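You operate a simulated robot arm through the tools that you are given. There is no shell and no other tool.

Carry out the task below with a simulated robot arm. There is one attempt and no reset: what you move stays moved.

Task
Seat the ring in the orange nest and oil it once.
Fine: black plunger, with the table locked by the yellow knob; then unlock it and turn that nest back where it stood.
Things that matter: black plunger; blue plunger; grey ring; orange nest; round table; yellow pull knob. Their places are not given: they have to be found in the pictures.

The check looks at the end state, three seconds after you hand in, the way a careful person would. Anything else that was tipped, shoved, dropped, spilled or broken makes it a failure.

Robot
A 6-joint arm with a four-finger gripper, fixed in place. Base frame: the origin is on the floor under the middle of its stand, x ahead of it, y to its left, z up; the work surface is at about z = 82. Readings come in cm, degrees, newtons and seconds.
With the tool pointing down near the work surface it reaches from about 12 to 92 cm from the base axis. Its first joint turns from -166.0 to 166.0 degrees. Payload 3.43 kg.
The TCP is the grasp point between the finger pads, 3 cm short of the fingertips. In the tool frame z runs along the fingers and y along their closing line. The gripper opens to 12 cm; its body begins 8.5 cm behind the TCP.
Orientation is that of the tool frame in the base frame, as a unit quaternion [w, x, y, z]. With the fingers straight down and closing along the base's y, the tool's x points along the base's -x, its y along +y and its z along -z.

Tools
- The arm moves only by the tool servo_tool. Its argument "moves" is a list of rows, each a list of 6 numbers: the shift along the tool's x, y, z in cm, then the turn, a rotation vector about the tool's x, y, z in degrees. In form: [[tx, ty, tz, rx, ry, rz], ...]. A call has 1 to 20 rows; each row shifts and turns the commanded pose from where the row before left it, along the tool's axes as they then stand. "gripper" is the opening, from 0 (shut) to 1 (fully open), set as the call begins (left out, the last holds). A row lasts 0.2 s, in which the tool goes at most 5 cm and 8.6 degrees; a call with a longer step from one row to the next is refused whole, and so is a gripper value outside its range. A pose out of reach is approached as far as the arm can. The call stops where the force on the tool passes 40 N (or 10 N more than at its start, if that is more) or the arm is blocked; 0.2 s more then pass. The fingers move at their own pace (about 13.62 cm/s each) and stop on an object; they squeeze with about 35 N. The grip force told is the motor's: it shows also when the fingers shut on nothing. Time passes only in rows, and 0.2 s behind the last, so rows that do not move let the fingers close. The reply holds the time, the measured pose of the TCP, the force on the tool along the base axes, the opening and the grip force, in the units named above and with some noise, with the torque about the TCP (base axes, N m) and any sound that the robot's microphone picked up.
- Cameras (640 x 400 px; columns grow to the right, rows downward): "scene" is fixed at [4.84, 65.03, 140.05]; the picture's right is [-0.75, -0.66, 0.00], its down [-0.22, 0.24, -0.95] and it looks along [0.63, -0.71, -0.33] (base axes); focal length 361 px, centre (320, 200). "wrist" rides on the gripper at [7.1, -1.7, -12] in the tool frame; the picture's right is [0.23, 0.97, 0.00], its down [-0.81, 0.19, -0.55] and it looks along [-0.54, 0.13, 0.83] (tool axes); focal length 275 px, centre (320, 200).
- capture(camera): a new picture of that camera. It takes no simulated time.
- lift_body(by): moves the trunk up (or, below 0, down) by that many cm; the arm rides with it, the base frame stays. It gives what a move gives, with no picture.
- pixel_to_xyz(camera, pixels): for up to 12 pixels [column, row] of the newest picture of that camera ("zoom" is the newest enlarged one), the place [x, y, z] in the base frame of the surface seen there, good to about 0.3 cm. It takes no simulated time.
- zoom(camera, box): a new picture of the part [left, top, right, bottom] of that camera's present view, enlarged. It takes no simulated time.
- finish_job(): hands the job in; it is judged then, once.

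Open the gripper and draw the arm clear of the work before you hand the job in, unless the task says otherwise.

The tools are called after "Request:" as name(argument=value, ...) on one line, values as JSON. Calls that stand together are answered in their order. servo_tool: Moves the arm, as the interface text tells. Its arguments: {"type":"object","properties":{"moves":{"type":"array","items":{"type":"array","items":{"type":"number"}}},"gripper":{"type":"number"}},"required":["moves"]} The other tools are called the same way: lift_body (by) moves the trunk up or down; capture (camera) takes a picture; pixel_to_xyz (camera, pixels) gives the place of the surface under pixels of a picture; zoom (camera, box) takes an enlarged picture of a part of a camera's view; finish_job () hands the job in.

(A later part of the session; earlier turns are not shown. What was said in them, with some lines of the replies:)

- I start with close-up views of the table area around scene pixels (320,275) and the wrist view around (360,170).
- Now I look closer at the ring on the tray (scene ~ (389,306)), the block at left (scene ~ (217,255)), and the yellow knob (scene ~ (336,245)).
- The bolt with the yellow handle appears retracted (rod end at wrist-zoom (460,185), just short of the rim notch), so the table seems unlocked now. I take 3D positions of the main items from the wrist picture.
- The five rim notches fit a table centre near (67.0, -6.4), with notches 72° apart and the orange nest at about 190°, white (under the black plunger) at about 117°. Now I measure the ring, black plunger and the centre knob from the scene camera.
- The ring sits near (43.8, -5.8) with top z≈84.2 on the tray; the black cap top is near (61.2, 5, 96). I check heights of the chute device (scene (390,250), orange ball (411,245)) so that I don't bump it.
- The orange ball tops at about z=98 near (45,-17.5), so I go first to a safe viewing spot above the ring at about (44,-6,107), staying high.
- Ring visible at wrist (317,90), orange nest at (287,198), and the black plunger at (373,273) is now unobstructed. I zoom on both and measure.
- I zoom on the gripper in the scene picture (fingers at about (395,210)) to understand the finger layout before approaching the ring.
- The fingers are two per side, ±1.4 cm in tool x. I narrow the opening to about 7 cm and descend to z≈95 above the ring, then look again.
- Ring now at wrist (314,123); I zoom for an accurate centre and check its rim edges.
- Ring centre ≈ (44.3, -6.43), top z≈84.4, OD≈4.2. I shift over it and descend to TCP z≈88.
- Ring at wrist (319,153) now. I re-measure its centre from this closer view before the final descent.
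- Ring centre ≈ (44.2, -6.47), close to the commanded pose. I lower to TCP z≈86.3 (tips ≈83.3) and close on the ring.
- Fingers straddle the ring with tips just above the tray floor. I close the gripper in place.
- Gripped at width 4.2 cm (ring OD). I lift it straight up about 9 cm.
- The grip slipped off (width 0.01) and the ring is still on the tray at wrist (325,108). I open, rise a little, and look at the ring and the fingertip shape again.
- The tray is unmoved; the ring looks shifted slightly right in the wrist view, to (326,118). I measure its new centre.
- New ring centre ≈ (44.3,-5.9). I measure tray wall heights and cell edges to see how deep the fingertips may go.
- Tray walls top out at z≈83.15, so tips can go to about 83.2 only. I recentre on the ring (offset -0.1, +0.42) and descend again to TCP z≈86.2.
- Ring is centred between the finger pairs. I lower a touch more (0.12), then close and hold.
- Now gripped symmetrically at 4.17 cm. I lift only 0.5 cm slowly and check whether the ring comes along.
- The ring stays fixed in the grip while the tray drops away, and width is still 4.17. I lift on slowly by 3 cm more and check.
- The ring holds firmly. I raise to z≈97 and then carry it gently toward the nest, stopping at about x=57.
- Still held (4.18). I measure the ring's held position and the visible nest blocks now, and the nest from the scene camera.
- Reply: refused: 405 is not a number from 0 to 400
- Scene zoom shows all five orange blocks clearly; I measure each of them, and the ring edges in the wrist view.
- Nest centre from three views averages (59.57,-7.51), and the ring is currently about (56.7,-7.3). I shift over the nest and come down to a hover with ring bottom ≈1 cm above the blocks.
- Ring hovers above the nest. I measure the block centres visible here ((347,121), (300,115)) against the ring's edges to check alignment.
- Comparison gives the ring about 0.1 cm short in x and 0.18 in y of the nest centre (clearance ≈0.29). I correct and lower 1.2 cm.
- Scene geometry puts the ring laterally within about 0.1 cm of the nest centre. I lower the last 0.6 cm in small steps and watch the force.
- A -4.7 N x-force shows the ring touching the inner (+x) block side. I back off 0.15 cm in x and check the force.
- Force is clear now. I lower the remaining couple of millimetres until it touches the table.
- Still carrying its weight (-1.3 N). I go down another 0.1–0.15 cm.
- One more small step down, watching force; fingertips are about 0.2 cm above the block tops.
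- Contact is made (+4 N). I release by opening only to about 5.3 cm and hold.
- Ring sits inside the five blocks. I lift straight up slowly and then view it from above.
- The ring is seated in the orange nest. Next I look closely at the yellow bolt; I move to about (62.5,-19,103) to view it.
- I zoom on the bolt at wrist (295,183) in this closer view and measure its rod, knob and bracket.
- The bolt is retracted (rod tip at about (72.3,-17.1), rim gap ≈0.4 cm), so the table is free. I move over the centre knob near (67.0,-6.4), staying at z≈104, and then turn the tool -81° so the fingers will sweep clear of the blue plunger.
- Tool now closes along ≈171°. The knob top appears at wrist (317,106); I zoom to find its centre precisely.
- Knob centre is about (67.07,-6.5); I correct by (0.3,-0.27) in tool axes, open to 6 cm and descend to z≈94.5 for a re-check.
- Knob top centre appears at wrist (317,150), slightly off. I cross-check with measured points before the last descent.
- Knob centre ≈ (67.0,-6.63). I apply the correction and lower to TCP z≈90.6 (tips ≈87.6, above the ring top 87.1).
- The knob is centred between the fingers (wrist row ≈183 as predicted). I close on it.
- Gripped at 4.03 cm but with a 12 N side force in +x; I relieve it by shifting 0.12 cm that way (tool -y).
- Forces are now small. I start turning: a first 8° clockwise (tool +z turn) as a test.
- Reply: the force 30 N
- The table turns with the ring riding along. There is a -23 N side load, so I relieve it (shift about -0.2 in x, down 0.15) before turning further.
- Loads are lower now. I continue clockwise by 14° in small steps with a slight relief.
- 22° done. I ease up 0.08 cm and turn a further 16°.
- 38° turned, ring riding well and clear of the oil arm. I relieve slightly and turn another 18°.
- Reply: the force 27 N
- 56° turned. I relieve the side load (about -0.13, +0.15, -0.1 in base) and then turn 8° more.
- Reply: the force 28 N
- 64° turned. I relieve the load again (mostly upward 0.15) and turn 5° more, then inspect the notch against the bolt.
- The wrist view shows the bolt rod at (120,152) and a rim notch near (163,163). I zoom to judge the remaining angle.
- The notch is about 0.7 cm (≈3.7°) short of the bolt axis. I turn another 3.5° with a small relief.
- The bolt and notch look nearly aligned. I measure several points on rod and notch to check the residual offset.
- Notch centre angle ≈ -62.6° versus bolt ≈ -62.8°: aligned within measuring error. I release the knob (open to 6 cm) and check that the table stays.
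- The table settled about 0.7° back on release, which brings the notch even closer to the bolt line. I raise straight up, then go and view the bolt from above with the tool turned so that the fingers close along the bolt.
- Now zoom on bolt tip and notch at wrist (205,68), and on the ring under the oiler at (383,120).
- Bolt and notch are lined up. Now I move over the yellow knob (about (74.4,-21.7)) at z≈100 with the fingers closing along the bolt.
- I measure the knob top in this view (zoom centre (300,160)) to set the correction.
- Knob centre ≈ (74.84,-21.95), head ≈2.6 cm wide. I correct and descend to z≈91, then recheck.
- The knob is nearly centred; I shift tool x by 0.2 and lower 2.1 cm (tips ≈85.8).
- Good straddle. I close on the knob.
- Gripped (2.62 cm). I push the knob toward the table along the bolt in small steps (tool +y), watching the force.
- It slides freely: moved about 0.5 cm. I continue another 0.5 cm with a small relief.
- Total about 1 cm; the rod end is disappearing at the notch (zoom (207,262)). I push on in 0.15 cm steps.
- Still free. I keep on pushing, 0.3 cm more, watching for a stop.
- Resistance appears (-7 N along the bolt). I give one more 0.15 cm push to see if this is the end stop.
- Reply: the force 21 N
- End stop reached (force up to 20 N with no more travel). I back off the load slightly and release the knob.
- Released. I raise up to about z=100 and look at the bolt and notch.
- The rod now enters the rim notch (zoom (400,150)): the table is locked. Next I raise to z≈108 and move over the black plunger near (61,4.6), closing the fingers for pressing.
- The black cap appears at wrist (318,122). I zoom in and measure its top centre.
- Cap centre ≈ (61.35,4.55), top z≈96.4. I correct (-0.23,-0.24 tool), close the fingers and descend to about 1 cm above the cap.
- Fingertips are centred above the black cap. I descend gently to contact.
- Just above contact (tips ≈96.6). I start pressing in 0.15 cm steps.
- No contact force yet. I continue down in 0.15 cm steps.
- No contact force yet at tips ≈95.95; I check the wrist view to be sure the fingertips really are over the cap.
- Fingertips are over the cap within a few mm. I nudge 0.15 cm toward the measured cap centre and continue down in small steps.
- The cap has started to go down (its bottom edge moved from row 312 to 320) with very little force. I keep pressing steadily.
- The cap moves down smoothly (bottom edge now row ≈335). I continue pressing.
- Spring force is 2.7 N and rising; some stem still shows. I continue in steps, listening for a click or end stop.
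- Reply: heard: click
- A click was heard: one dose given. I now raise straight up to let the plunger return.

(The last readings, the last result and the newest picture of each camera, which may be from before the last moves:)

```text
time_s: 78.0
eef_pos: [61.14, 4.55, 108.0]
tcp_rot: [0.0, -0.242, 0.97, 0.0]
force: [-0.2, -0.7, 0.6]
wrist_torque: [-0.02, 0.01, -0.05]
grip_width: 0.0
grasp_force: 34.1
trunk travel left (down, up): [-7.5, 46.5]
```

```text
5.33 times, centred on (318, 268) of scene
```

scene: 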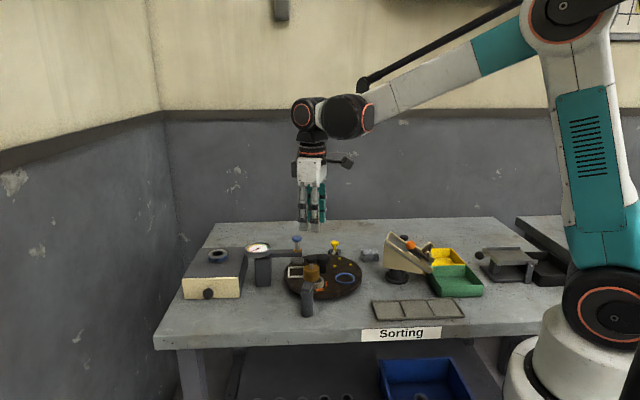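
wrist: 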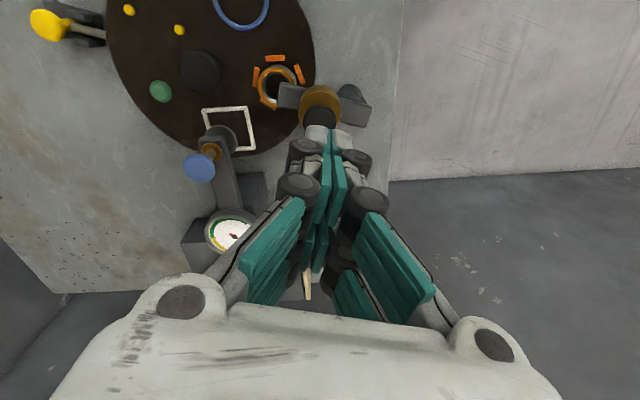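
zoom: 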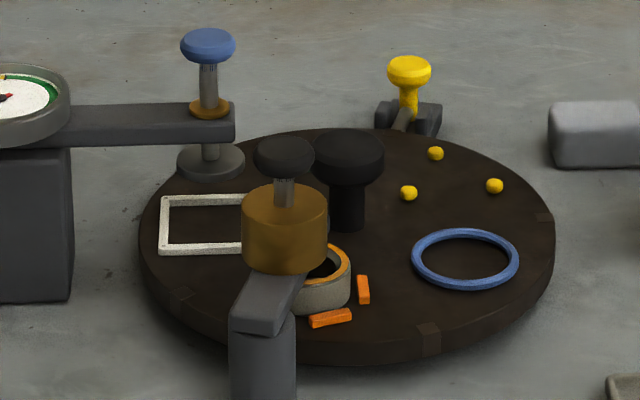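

The ring's top face is now amber: it has been oiled once. Next I go back to the yellow knob (retracing the path) to unlock, opening to 5 cm.

Request:
servo_tool(moves=[[0, -0.8, 0, 0, 0, 0], [0.05, -2, 0, 0, 0, 0], [0.1, -3, 0, 0, 0, 0], [0.1, -3.5, 0, 0, 0, 0], [0.1, -3.5, 0, 0, 0, 0], [0.1, -3.5, 0, 0, 0, 0], [0.08, -3.5, 0, 0, 0, 0], [0, -3, 0, 0, 0, 0], [0, -2.5, 1, 0, 0, 0], [0, -2, 2, 0, 0, 0], [0, -1.0, 2.5, 0, 0, 0], [0, -0.51, 1.5, 0, 0, 0], [0, 0, 0, 0, 0, 0]], gripper=0.46)

Request:
capture(camera="wrist")

Request:
zoom(camera="wrist", box=[220, 70, 420, 195])

Request:
pixel_to_xyz(camera="wrist", pixels=[[316, 115], [306, 115], [326, 115], [316, 105], [316, 125]])

```text
time_s: 80.8
eef_pos: [74.36, -21.1, 101.1]
tcp_rot: [0.001, -0.242, 0.97, 0.0]
force: [-0.4, -0.5, -1.5]
wrist_torque: [0.01, 0.0, 0.03]
grip_width: 5.53
grasp_force: 0.0
trunk travel left (down, up): [-7.5, 46.5]
```

```text
taken
```

wrist: 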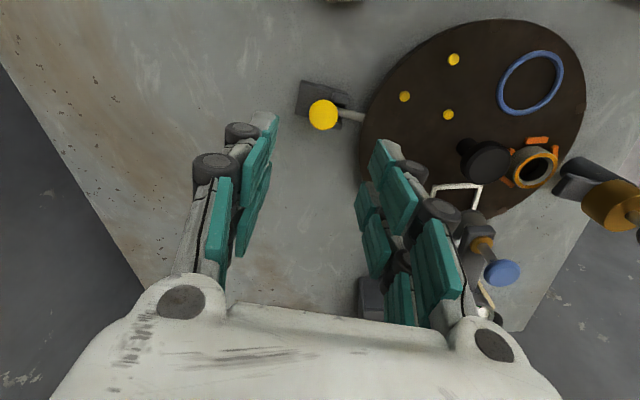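

```text
3.20 times, centred on (320, 132) of wrist
```

zoom: 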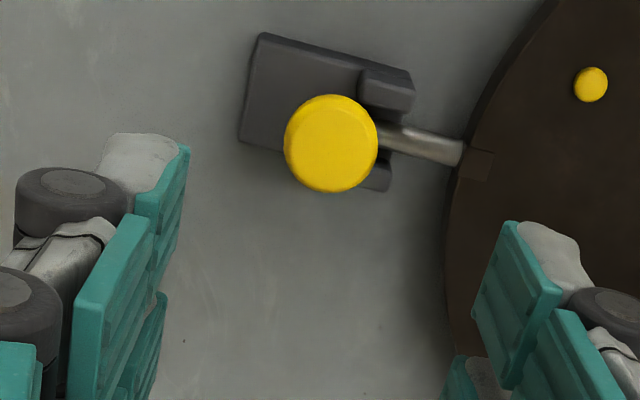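

```text
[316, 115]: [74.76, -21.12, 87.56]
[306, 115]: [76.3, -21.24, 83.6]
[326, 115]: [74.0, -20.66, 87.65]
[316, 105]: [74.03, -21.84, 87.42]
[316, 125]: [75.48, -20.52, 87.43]
```

Knob appears at wrist (323,114), a little toward the table from the TCP. I shift 0.4 cm along the bolt and descend to z≈91.

Request:
servo_tool(moves=[[0.05, 0.38, 0, 0, 0, 0], [0, 0, 1.5, 0, 0, 0], [0, 0, 2.5, 0, 0, 0], [0, 0, 2.5, 0, 0, 0], [0, 0, 2, 0, 0, 0], [0, 0, 1.3, 0, 0, 0], [0, 0, 0, 0, 0, 0]])

Request:
zoom(camera="wrist", box=[220, 100, 420, 225])

```text
time_s: 82.4
eef_pos: [74.07, -20.75, 91.11]
tcp_rot: [0.0, -0.242, 0.97, 0.0]
force: [-0.2, 0.7, 0.1]
wrist_torque: [0.02, 0.02, 0.01]
grip_width: 5.54
grasp_force: 0.1
trunk travel left (down, up): [-7.5, 46.5]
```

```text
3.20 times, centred on (320, 162) of wrist
```

zoom: 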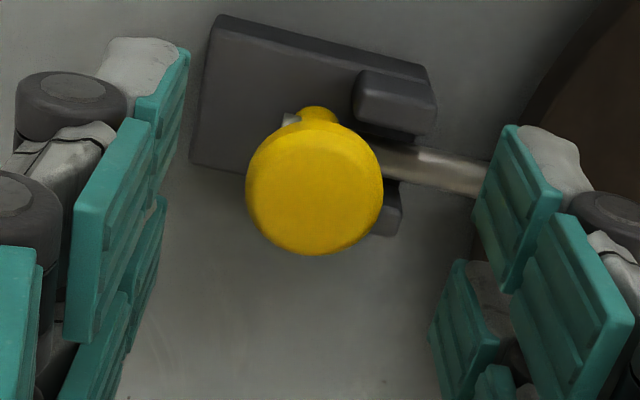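

Centred to within about 0.15 cm. I correct and lower to z≈88.85, then close.

Request:
servo_tool(moves=[[0.1, -0.15, 0.4, 0, 0, 0], [0, 0, 0.8, 0, 0, 0], [0, 0, 0.7, 0, 0, 0], [0, 0, 0.35, 0, 0, 0], [0, 0, 0, 0, 0, 0]])

Request:
servo_tool(moves=[[0, 0, 0, 0, 0, 0], [0, 0, 0, 0, 0, 0], [0, 0, 0, 0, 0, 0], [0, 0, 0, 0, 0, 0]], gripper=0)

Request:
zoom(camera="wrist", box=[220, 100, 420, 225])

Request:
zoom(camera="scene", box=[300, 225, 380, 275])

```text
time_s: 83.6
eef_pos: [74.2, -20.9, 88.95]
tcp_rot: [0.0, -0.242, 0.97, -0.001]
force: [-0.7, -0.6, 0.4]
wrist_torque: [0.04, 0.04, -0.01]
grip_width: 5.51
grasp_force: 0.0
trunk travel left (down, up): [-7.5, 46.5]
```

```text
time_s: 84.6
eef_pos: [74.08, -21.02, 88.9]
tcp_rot: [0.0, -0.242, 0.97, 0.0]
force: [-0.2, 1.2, 1.0]
wrist_torque: [0.03, -0.03, 0.01]
grip_width: 2.67
grasp_force: 44.3
trunk travel left (down, up): [-7.5, 46.5]
```

```text
3.20 times, centred on (320, 162) of wrist
```

zoom: 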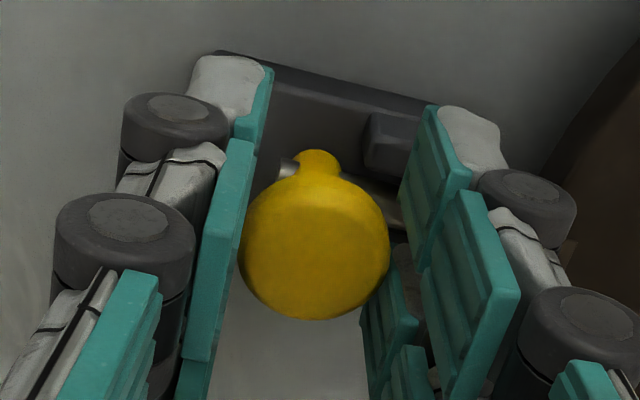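

```text
8.00 times, centred on (340, 250) of scene
```

zoom: 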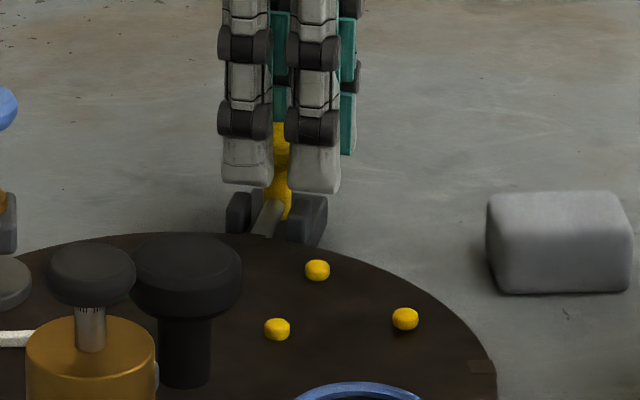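

Gripped with no load. I pull the knob back from the table along the bolt in steps.

Request:
servo_tool(moves=[[0, -0.15, 0, 0, 0, 0], [0, -0.2, 0, 0, 0, 0], [0, -0.2, 0, 0, 0, 0], [0, -0.15, 0, 0, 0, 0], [0, 0, 0, 0, 0, 0]])

Request:
servo_tool(moves=[[0, -0.15, 0, 0, 0, 0], [0, -0.2, 0, 0, 0, 0], [0, -0.1, 0, 0, 0, 0], [0, 0, 0, 0, 0, 0]])

Request:
zoom(camera="scene", box=[316, 235, 364, 265])

```text
time_s: 85.8
eef_pos: [74.29, -21.53, 89.02]
tcp_rot: [0.0, -0.242, 0.97, 0.0]
force: [-0.4, 0.0, 9.5]
wrist_torque: [0.03, -0.03, 0.05]
grip_width: 2.69
grasp_force: 44.2
trunk travel left (down, up): [-7.5, 46.5]
```

```text
time_s: 86.8
eef_pos: [74.6, -22.03, 88.97]
tcp_rot: [0.0, -0.241, 0.97, 0.0]
force: [-4.3, -3.3, 7.0]
wrist_torque: [-0.14, 0.12, 0.04]
grip_width: 2.69
grasp_force: 45.2
trunk travel left (down, up): [-7.5, 46.5]
```

```text
13.33 times, centred on (340, 250) of scene
```

zoom: 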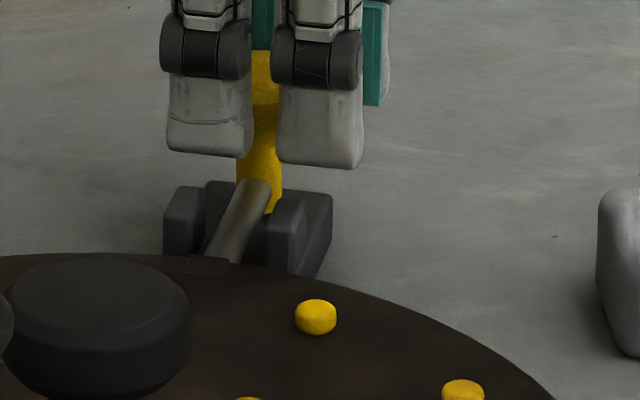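

Nearly back. I pull a further 0.25 cm to reach the rear stop.

Request:
servo_tool(moves=[[0, -0.15, -0.05, 0, 0, 0], [0, -0.1, 0, 0, 0, 0], [0, 0, 0, 0, 0, 0]])

Request:
zoom(camera="scene", box=[316, 235, 364, 265])

```text
time_s: 87.6
eef_pos: [74.61, -22.2, 89.05]
tcp_rot: [-0.001, -0.242, 0.97, 0.0]
force: [-23.4, 5.1, -14.3]
wrist_torque: [0.16, 0.51, 0.15]
grip_width: 2.71
grasp_force: 45.0
trunk travel left (down, up): [-7.5, 46.5]
```

```text
13.33 times, centred on (340, 250) of scene
```

zoom: 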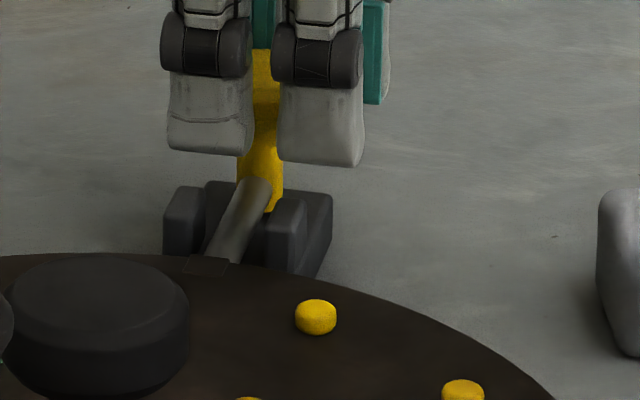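

Rear stop reached. I ease off 0.15 cm, release and rise to look.

Request:
servo_tool(moves=[[0.08, 0.15, 0.05, 0, 0, 0], [0, 0, 0, 0, 0, 0]])

Request:
servo_tool(moves=[[0, 0, 0, 0, 0, 0], [0, 0, 0, 0, 0, 0], [0, 0, 0, 0, 0, 0]], gripper=0.46)

Request:
servo_tool(moves=[[0, 0, -0.5, 0, 0, 0], [0, 0, -1, 0, 0, 0], [0, 0, -2, 0, 0, 0], [0, 0, -3, 0, 0, 0], [0, 0, -3, 0, 0, 0], [0, 0, -3, 0, 0, 0], [0, 0, -2, 0, 0, 0], [0, 0, 0, 0, 0, 0]])

Request:
capture(camera="wrist")

Request:
zoom(camera="wrist", box=[240, 60, 420, 172])

Request:
zoom(camera="scene", box=[316, 235, 364, 265])

```text
time_s: 88.2
eef_pos: [74.58, -22.11, 88.98]
tcp_rot: [0.001, -0.241, 0.971, 0.0]
force: [-14.0, 0.1, -11.1]
wrist_torque: [-0.23, 0.52, 0.11]
grip_width: 2.67
grasp_force: 45.1
trunk travel left (down, up): [-7.5, 46.5]
```

```text
time_s: 89.0
eef_pos: [74.64, -22.06, 88.97]
tcp_rot: [0.0, -0.242, 0.97, 0.0]
force: [-0.5, -0.2, 0.3]
wrist_torque: [0.01, 0.0, -0.03]
grip_width: 5.51
grasp_force: 0.1
trunk travel left (down, up): [-7.5, 46.5]
```

```text
time_s: 90.8
eef_pos: [74.47, -22.15, 103.45]
tcp_rot: [0.001, -0.243, 0.97, 0.0]
force: [0.0, -0.9, -0.2]
wrist_torque: [0.0, 0.0, 0.04]
grip_width: 5.49
grasp_force: 0.0
trunk travel left (down, up): [-7.5, 46.5]
```

```text
taken
```

wrist: 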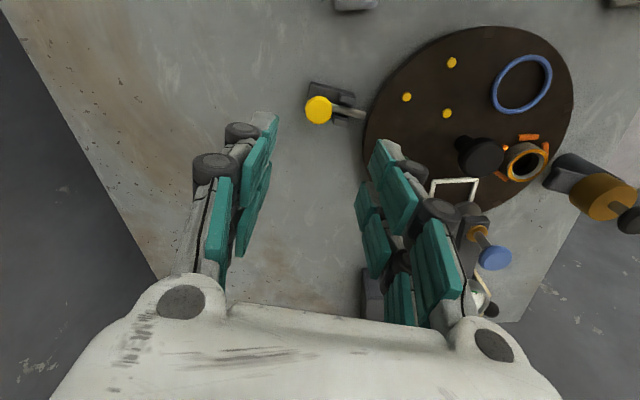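

```text
3.56 times, centred on (330, 116) of wrist
```

zoom: 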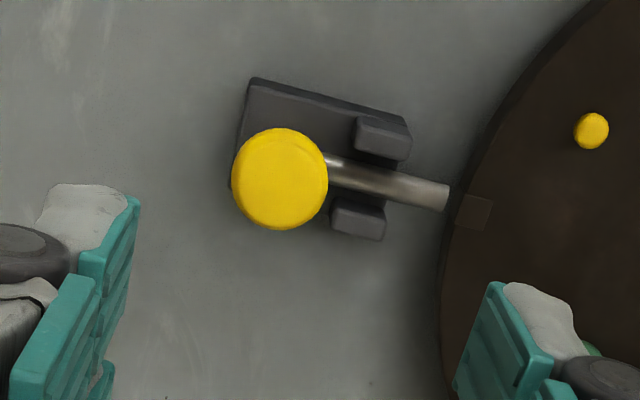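

```text
13.33 times, centred on (340, 250) of scene
```

zoom: 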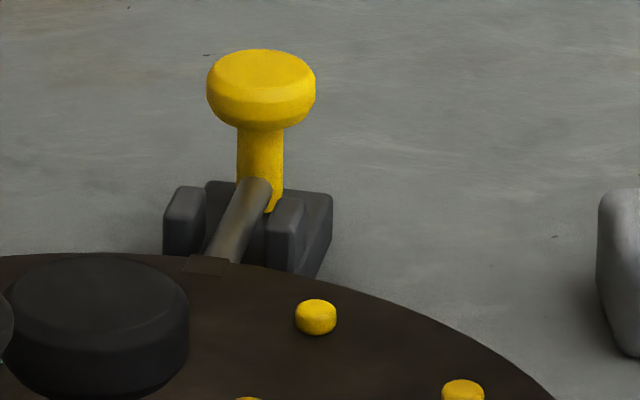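

The bolt is retracted again (rod tip short of the rim, zoom (448,197)). I return above the centre knob, refined centre ≈ (67.1,-6.4), and turn the tool +19.5° to start from the 98.5° grip direction.

Request:
servo_tool(moves=[[0, 1, 0, 0, 0, 0], [-0.1, 2.2, 0, 0, 0, 0], [-0.15, 3, 0, 0, 0, 0], [-0.15, 3, 0, 0, 0, 0], [-0.15, 3, 0, 0, 0, 0], [-0.12, 2.6, 0, 0, 0, 0], [-0.12, 1.8, 0, 0, 0, 0], [0, 0.77, 0, 0, 0, 0], [0, 0, 0, 0, 0, 4], [0, 0, 0, 0, 0, 6], [0, 0, 0, 0, 0, 6], [0, 0, 0, 0, 0, 3.5], [0, 0, 0, 0, 0, 0]], gripper=0.5)

Request:
capture(camera="wrist")

Request:
zoom(camera="wrist", box=[240, 60, 400, 160])

Request:
pixel_to_xyz(camera="zoom", pixels=[[312, 190], [245, 190], [380, 190], [312, 120], [312, 260]])

```text
time_s: 93.6
eef_pos: [67.13, -6.38, 103.32]
tcp_rot: [0.0, -0.074, 0.997, 0.0]
force: [0.2, 0.0, 0.6]
wrist_torque: [0.03, 0.0, 0.01]
grip_width: 6.01
grasp_force: 0.0
trunk travel left (down, up): [-7.5, 46.5]
```

```text
taken
```

wrist: 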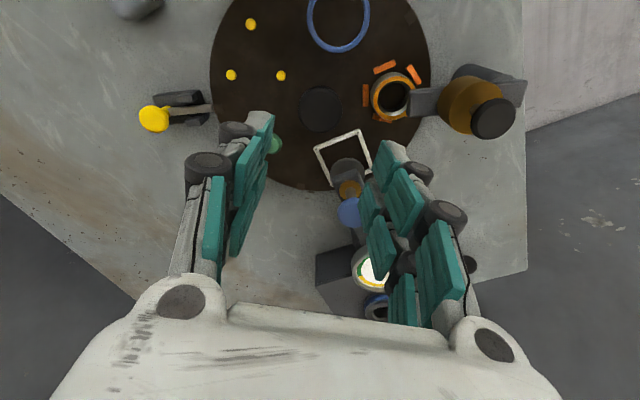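

```text
4.00 times, centred on (320, 110) of wrist
```

zoom: 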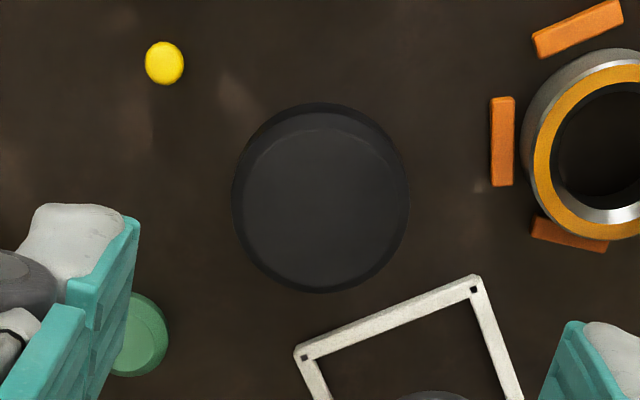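

```text
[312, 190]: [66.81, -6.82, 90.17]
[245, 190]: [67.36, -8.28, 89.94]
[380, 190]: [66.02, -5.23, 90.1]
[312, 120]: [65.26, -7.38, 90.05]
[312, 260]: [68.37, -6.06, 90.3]
```

Knob centre agrees with the TCP within 0.1 cm. I descend to z≈90.7 with the 6 cm opening, as when I released it.

Request:
servo_tool(moves=[[0.07, 0, 0, 0, 0, 0], [0, 0, 1.5, 0, 0, 0], [0, 0, 2.5, 0, 0, 0], [0, 0, 2.5, 0, 0, 0], [0, 0, 2.5, 0, 0, 0], [0, 0, 1.8, 0, 0, 0], [0, 0, 1.2, 0, 0, 0], [0, 0, 0.6, 0, 0, 0], [0, 0, 0, 0, 0, 0]])

Request:
zoom(camera="wrist", box=[220, 110, 420, 235])

Request:
zoom(camera="scene", box=[270, 220, 382, 310])

```text
time_s: 95.6
eef_pos: [67.13, -6.4, 90.76]
tcp_rot: [0.0, -0.074, 0.997, 0.0]
force: [0.0, -0.1, -0.5]
wrist_torque: [-0.01, 0.0, -0.01]
grip_width: 5.99
grasp_force: 0.0
trunk travel left (down, up): [-7.5, 46.5]
```

```text
3.20 times, centred on (320, 172) of wrist
```

zoom: 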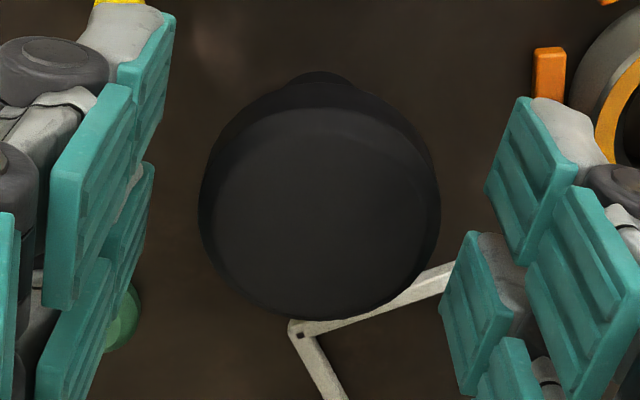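

```text
4.44 times, centred on (326, 265) of scene
```

zoom: 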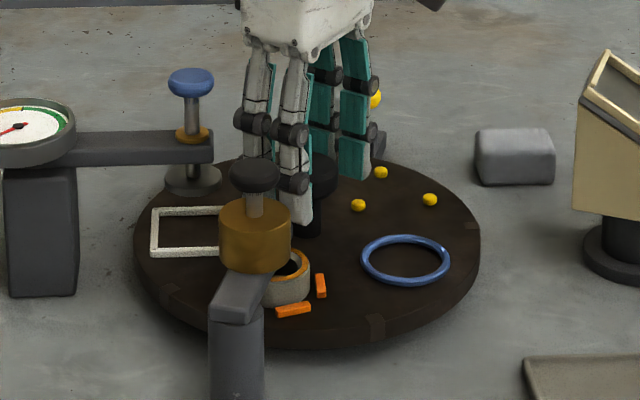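

Well centred. I close on the knob.

Request:
servo_tool(moves=[[0.05, 0, 0, 0, 0, 0], [0, 0, 0, 0, 0, 0], [0, 0, 0, 0, 0, 0], [0, 0, 0, 0, 0, 0]], gripper=0)

```text
time_s: 96.6
eef_pos: [67.14, -6.41, 90.79]
tcp_rot: [0.0, -0.074, 0.997, 0.0]
force: [8.8, 2.1, 12.0]
wrist_torque: [0.11, -0.13, 0.03]
grip_width: 3.98
grasp_force: 44.6
trunk travel left (down, up): [-7.5, 46.5]
```

Gripped with small side loads. I relieve and begin turning counter-clockwise, first 12°.

Request:
servo_tool(moves=[[-0.06, 0.02, -0.1, 0, 0, 0], [0, 0, 0, 0, 0, -3], [0, 0, 0, 0, 0, -4], [0, 0, 0, 0, 0, -4], [0, 0, 0, 0, 0, -1], [0, 0, 0, 0, 0, 0]])

Request:
zoom(camera="scene", box=[270, 220, 382, 310])

```text
time_s: 98.0
eef_pos: [67.01, -6.37, 90.75]
tcp_rot: [-0.001, -0.178, 0.984, -0.001]
force: [-3.0, 0.7, -6.8]
wrist_torque: [-0.21, 0.71, 0.04]
grip_width: 3.96
grasp_force: 44.7
trunk travel left (down, up): [-7.5, 46.5]
```

```text
4.44 times, centred on (326, 265) of scene
```

zoom: 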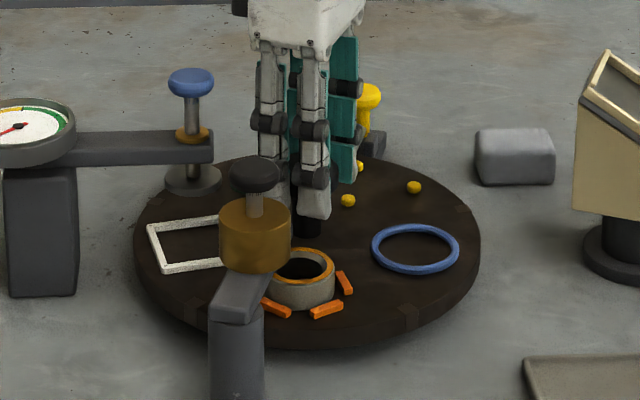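

The table turns back freely with the oiled ring seated, loads small. I continue another 18°.

Request:
servo_tool(moves=[[0, 0, 0.04, 0, 0, -3], [0, 0, 0, 0, 0, -5], [0, 0, 0, 0, 0, -5], [0, 0, 0, 0, 0, -4], [0, 0, 0, 0, 0, -1], [0, 0, 0, 0, 0, 0]])

```text
time_s: 99.4
eef_pos: [67.17, -6.56, 90.79]
tcp_rot: [-0.002, -0.33, 0.944, 0.0]
force: [-13.8, 0.8, -24.8]
wrist_torque: [0.12, 0.21, 0.04]
grip_width: 3.93
grasp_force: 45.2
trunk travel left (down, up): [-7.5, 46.5]
```

30° back. Vertical load is -25 N, so I relieve (down 0.18, -x 0.12) and turn 10° more.

Request:
servo_tool(moves=[[0.09, 0.07, 0.18, 0, 0, 0], [0, 0, 0, 0, 0, -3], [0, 0, 0, 0, 0, -4], [0, 0, 0, 0, 0, -3], [0, 0, 0, 0, 0, 0]])

Request:
zoom(camera="scene", box=[270, 220, 382, 310])

```text
time_s: 100.8
eef_pos: [67.11, -6.41, 90.84]
tcp_rot: [0.001, -0.411, 0.912, -0.001]
force: [5.4, -1.4, 11.6]
wrist_torque: [-0.16, 0.14, -0.04]
grip_width: 3.96
grasp_force: 44.7
trunk travel left (down, up): [-7.5, 46.5]
stopped in row 5: the force on the tool passed its limit at 41 N (the readings are from after the stop); the commanded pose is now the measured one
```

```text
4.44 times, centred on (326, 265) of scene
```

zoom: 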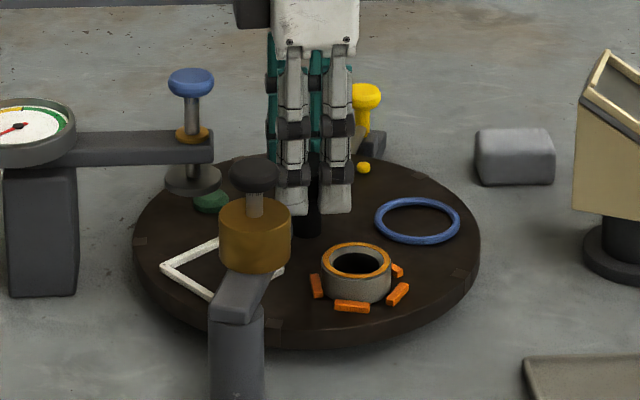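

40° turned; the limit tripped on a transient but loads are low again. I continue gently in smaller steps.

Request:
servo_tool(moves=[[0, 0, -0.05, 0, 0, -2], [0, 0, 0, 0, 0, -2.5], [0, 0, 0, 0, 0, -2.5], [0, 0, 0, 0, 0, -1], [0, 0, 0, 0, 0, 0]])

```text
time_s: 102.0
eef_pos: [67.09, -6.34, 90.85]
tcp_rot: [0.001, -0.474, 0.881, -0.001]
force: [2.6, -6.7, 11.5]
wrist_torque: [-0.07, -0.08, 0.02]
grip_width: 3.95
grasp_force: 45.0
trunk travel left (down, up): [-7.5, 46.5]
```

48° turned. Slight relief and a further 8°.

Request:
servo_tool(moves=[[0.04, -0.05, -0.08, 0, 0, -2], [0, 0, 0, 0, 0, -2.5], [0, 0, 0, 0, 0, -2.5], [0, 0, 0, 0, 0, -1], [0, 0, 0, 0, 0, 0]])

```text
time_s: 103.2
eef_pos: [67.13, -6.46, 90.84]
tcp_rot: [0.002, -0.535, 0.845, -0.001]
force: [-3.7, 0.0, -7.0]
wrist_torque: [0.08, 0.12, 0.0]
grip_width: 3.96
grasp_force: 44.6
trunk travel left (down, up): [-7.5, 46.5]
```

56° turned, loads small. Another 8°.

Request:
servo_tool(moves=[[0.02, 0.02, 0.04, 0, 0, -2], [0, 0, 0, 0, 0, -2.5], [0, 0, 0, 0, 0, -2.5], [0, 0, 0, 0, 0, -1], [0, 0, 0, 0, 0, 0]])

Request:
zoom(camera="scene", box=[270, 220, 382, 310])

Request:
capture(camera="wrist")

```text
time_s: 104.4
eef_pos: [67.14, -6.36, 90.83]
tcp_rot: [0.0, -0.592, 0.806, -0.001]
force: [0.5, 4.7, -12.3]
wrist_torque: [0.53, -0.35, 0.06]
grip_width: 3.95
grasp_force: 45.1
trunk travel left (down, up): [-7.5, 46.5]
```

```text
4.44 times, centred on (326, 265) of scene
```

zoom: 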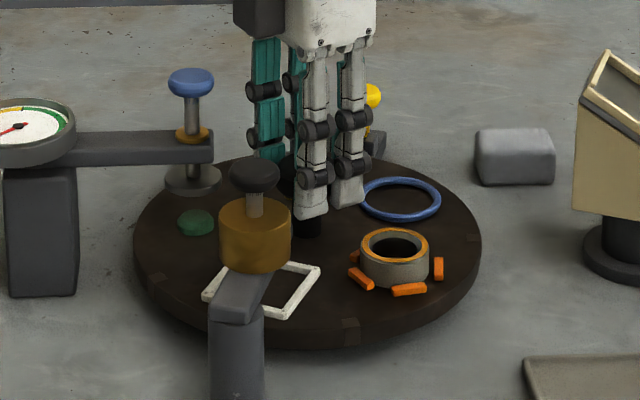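

```text
taken
```

wrist: 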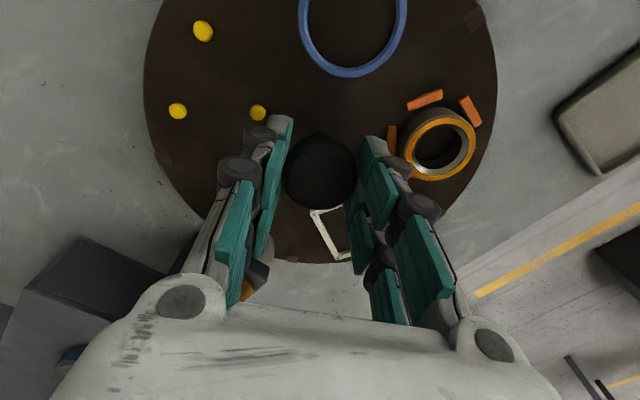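

About 64° turned back. I relieve slightly and turn 6° more, then compare with the original picture.

Request:
servo_tool(moves=[[-0.03, 0.01, 0.08, 0, 0, -2], [0, 0, 0, 0, 0, -2], [0, 0, 0, 0, 0, -2], [0, 0, 0, 0, 0, 0]])

Request:
zoom(camera="scene", box=[280, 225, 376, 300])

```text
time_s: 105.4
eef_pos: [67.14, -6.47, 90.74]
tcp_rot: [0.002, -0.634, 0.773, -0.002]
force: [10.7, 3.2, 9.9]
wrist_torque: [0.26, -0.22, 0.04]
grip_width: 3.95
grasp_force: 44.8
trunk travel left (down, up): [-7.5, 46.5]
```

```text
5.33 times, centred on (328, 262) of scene
```

zoom: 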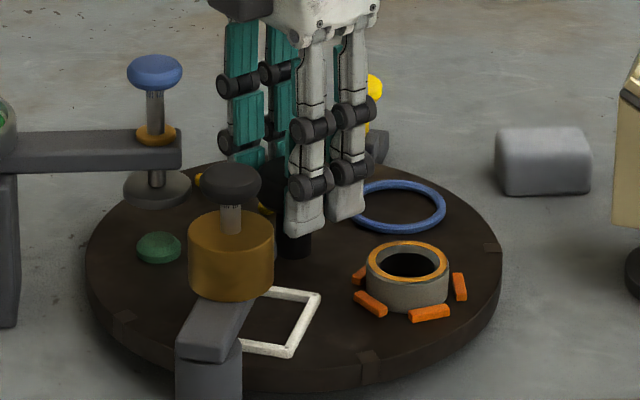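

Compared with the pre-turn picture, the front notch is at col 368 instead of 375 (≈1.8° short). I turn 2° more.

Request:
servo_tool(moves=[[-0.08, -0.06, -0.05, 0, 0, -1], [0, 0, 0, 0, 0, -1], [0, 0, 0, 0, 0, 0]])

Request:
zoom(camera="scene", box=[280, 225, 376, 300])

```text
time_s: 106.2
eef_pos: [67.16, -6.41, 90.9]
tcp_rot: [0.0, -0.646, 0.763, -0.001]
force: [0.4, -0.1, -4.9]
wrist_torque: [-0.1, -0.06, 0.04]
grip_width: 3.95
grasp_force: 45.3
trunk travel left (down, up): [-7.5, 46.5]
```

```text
5.33 times, centred on (328, 262) of scene
```

zoom: 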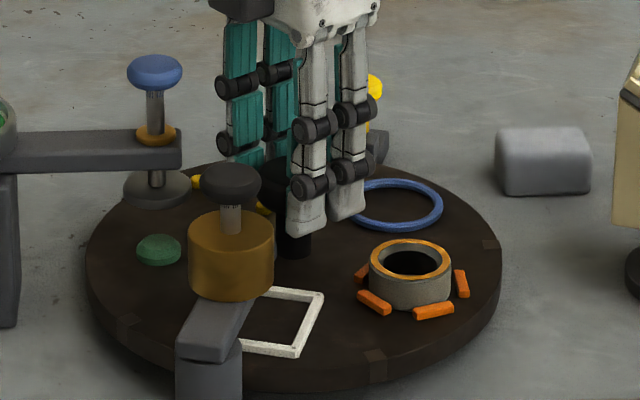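

The picture now matches the original closely (front notch col ≈375, front block (433,311)). I release the knob and check again.

Request:
servo_tool(moves=[[0, 0, 0, 0, 0, 0], [0, 0, 0, 0, 0, 0], [0, 0, 0, 0, 0, 0]], gripper=0.5)

Request:
zoom(camera="scene", box=[280, 225, 376, 300])

Request:
capture(camera="wrist")

```text
time_s: 107.0
eef_pos: [67.18, -6.36, 90.85]
tcp_rot: [0.002, -0.646, 0.763, -0.002]
force: [0.1, 0.1, -0.2]
wrist_torque: [0.0, 0.02, -0.02]
grip_width: 5.98
grasp_force: 0.1
trunk travel left (down, up): [-7.5, 46.5]
```

```text
5.33 times, centred on (328, 262) of scene
```

zoom: 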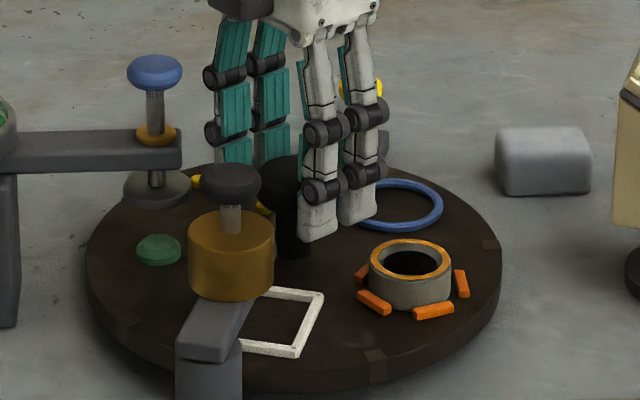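

```text
taken
```

wrist: 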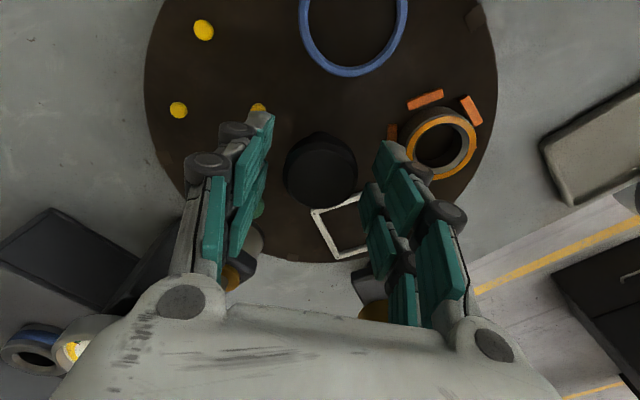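

The table stayed. I raise straight up slowly and clear.

Request:
servo_tool(moves=[[0, 0, -0.5, 0, 0, 0], [0, 0, -1, 0, 0, 0], [0, 0, -2, 0, 0, 0], [0, 0, -3, 0, 0, 0], [0, 0, -3, 0, 0, 0], [0, 0, -3, 0, 0, 0], [0, 0, -2, 0, 0, 0], [0, 0, 0, 0, 0, 4], [0, 0, 0, 0, 0, 8], [0, 0, 0, 0, 0, 8], [0, 0, 0, 0, 0, 8], [0, 0, 0, 0, 0, 8], [0, 0, 0, 0, 0, 8], [0, 0, 0, 0, 0, 8], [0, 0, 0, 0, 0, 8], [0, 0, 0, 0, 0, 8], [0, 0, 0, 0, 0, 7], [0, 0, 0, 0, 0, 5], [0, 0, 0, 0, 0, 0]])

Request:
capture(camera="wrist")

Request:
zoom(camera="scene", box=[280, 240, 360, 320])

Request:
zoom(camera="scene", box=[280, 225, 376, 300])

```text
time_s: 111.0
eef_pos: [67.12, -6.41, 105.26]
tcp_rot: [0.001, -0.004, 1.0, 0.001]
force: [0.1, 0.7, -0.9]
wrist_torque: [0.01, 0.01, 0.0]
grip_width: 6.01
grasp_force: 0.0
trunk travel left (down, up): [-7.5, 46.5]
```

```text
taken
```

wrist: 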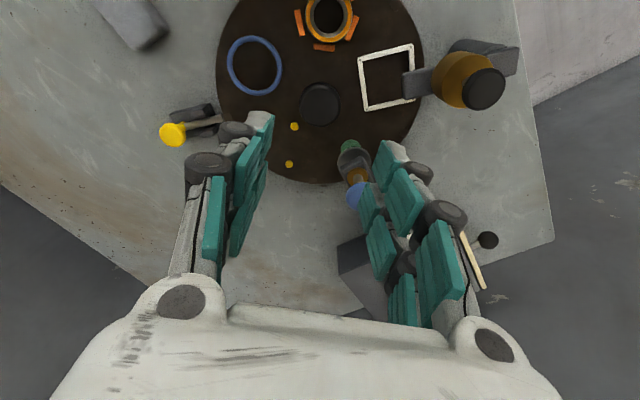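

```text
5.00 times, centred on (320, 280) of scene
```

zoom: 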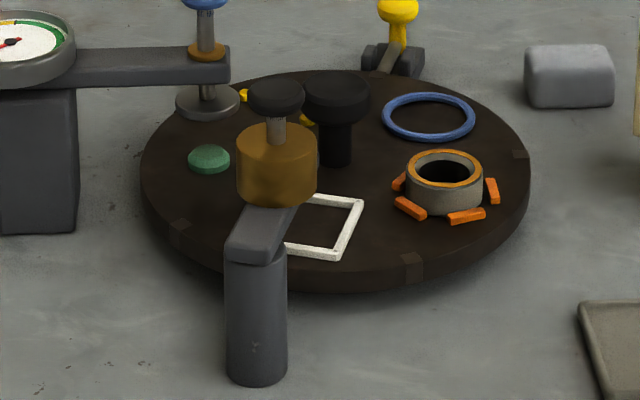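

```text
5.33 times, centred on (328, 262) of scene
```

zoom: 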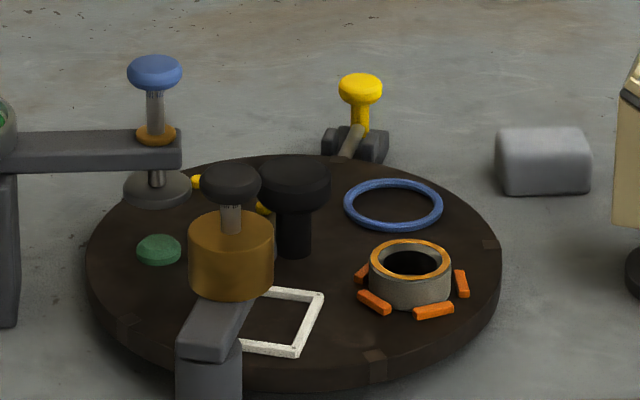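

The nest, frame and notches match the initial picture within about a pixel. I check the bolt in the wrist view ((195,122)) and the tray against its first picture.

Request:
zoom(camera="wrist", box=[150, 80, 278, 160])

Request:
zoom(camera="scene", box=[350, 220, 510, 320])

Request:
zoom(camera="wrist", box=[270, 0, 398, 80])

```text
5.00 times, centred on (214, 120) of wrist
```

zoom: 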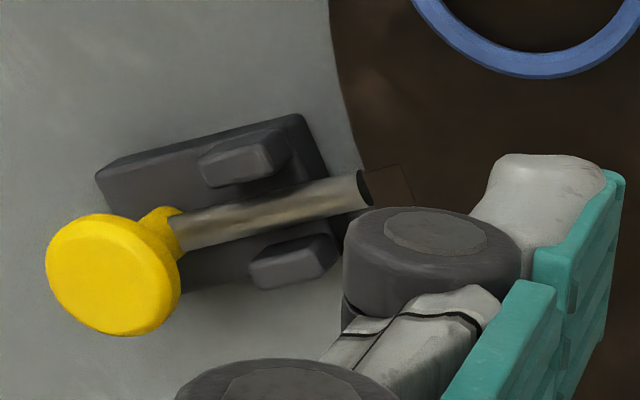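

```text
4.00 times, centred on (430, 270) of scene
```

zoom: 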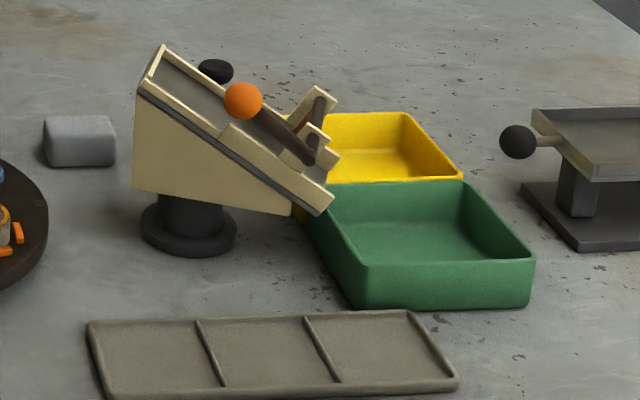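

```text
5.00 times, centred on (334, 40) of wrist
```

zoom: 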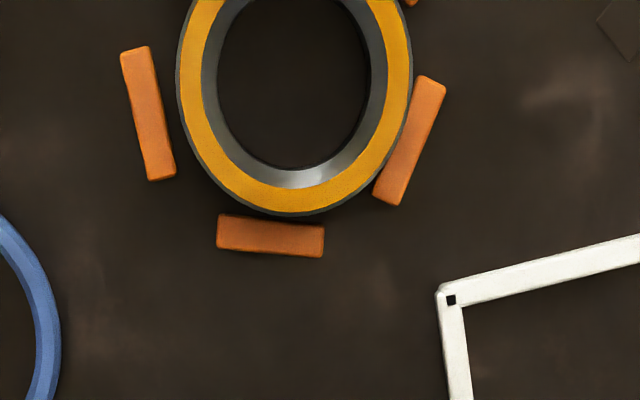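

Everything else is as it was. I compare the yellow knob against its initial 10x picture to confirm it is fully retracted.

Request:
zoom(camera="scene", box=[310, 230, 374, 270])

Request:
pixel_to_xyz(camera="wrist", pixels=[[303, 22], [354, 28], [323, 48], [328, 20]])

```text
10.00 times, centred on (342, 250) of scene
```

zoom: 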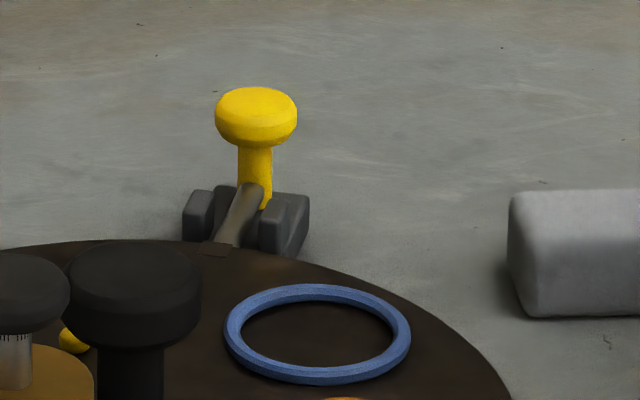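

```text
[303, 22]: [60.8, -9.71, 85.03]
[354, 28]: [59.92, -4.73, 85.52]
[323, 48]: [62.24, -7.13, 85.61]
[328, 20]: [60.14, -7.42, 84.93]
```

The bolt is exactly as it stood at the start, and the blocks measure at their original places. I withdraw the arm up and back to about its starting pose with the gripper open.

Request:
servo_tool(moves=[[0, 0, -1.5, 0, 0, 0], [0, 0, -3, 0, 0, 0], [0.5, -0.3, -3.5, 0, 0, 0], [1.5, -1, -3, 0, 0, 0], [2, -1.4, -2.5, 0, 0, 0], [2.4, -1.6, -2, 0, 0, 0], [2.4, -1.6, -1.2, 0, 0, 0], [2.4, -1.6, 0, 0, 0, 0], [2.2, -1.5, 0, 0, 0, 0], [1.8, -1.2, 0, 0, 0, 0], [1.2, -0.8, 0, 0, 0, 0], [0, 0, 0, 0, 0, 0]], gripper=1)

Request:
capture(camera="scene")

Request:
capture(camera="wrist")

Request:
zoom(camera="scene", box=[240, 220, 400, 320])

```text
time_s: 113.6
eef_pos: [50.86, -17.64, 121.97]
tcp_rot: [0.002, -0.004, 1.0, 0.001]
force: [0.1, 0.4, -0.4]
wrist_torque: [0.0, -0.02, 0.01]
grip_width: 12.0
grasp_force: 0.0
trunk travel left (down, up): [-7.5, 46.5]
```

```text
taken
```

scene: 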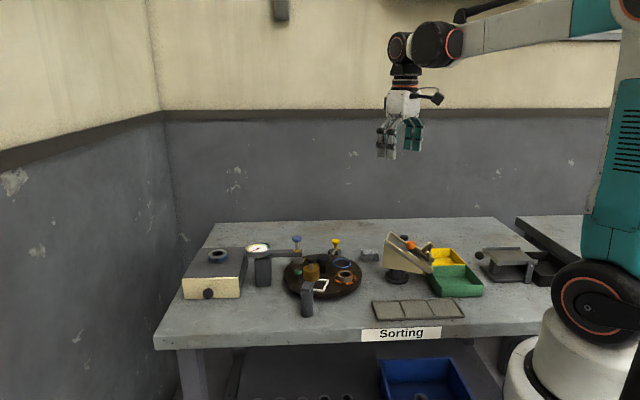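

```text
taken
```

wrist: 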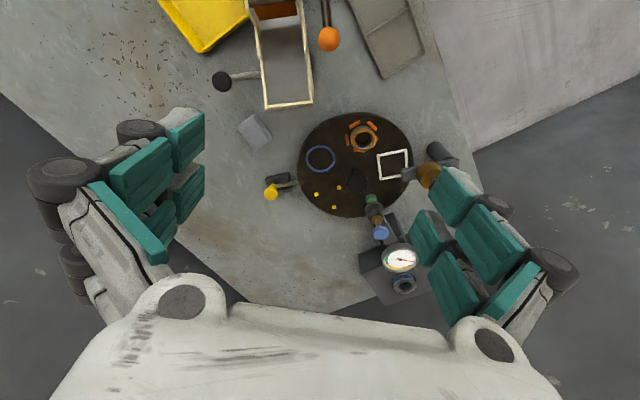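

```text
4.00 times, centred on (320, 270) of scene
```

zoom: 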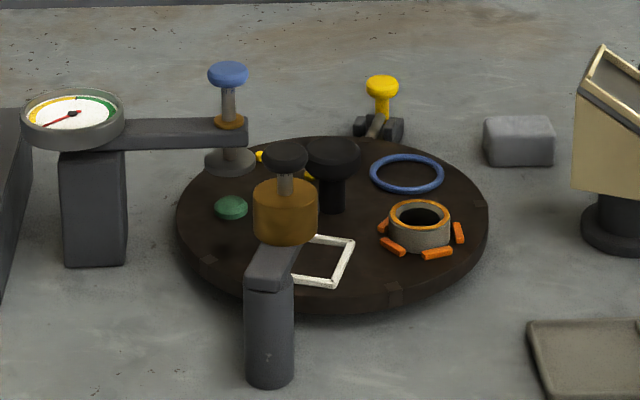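

The scene zoom matches the starting layout. The oiled ring sits in the orange nest at (420,225), the bolt is retracted, the plungers are up, and the arm is clear with the gripper open, so I hand in.

Request:
finish_job()

```text
The job is handed in.
```

I've handed in the job: the grey ring is in the orange nest, oiled once, and the nest is back where it stood. The final pictures match the starting layout to within about a pixel, apart from the ring.

- **Seating:** my first grip on the ring slipped while lifting it from the tray. It moved about half a centimetre on the tray, and the second grip held. It now sits inside the five orange blocks.
- **Oiling:** I turned the table one station so the nest was under the black plunger. I slid the yellow knob in to its stop, with the rod in the rim notch, and pressed once. I heard one click, and the top of the ring turned amber.
- **Return:** I pulled the yellow knob back to its starting position and turned the table back. The force limit tripped once during that turn, with no visible effect.

The tray, the blue plunger and the other fixtures look unmoved. The arm is back near its starting pose with the gripper open.
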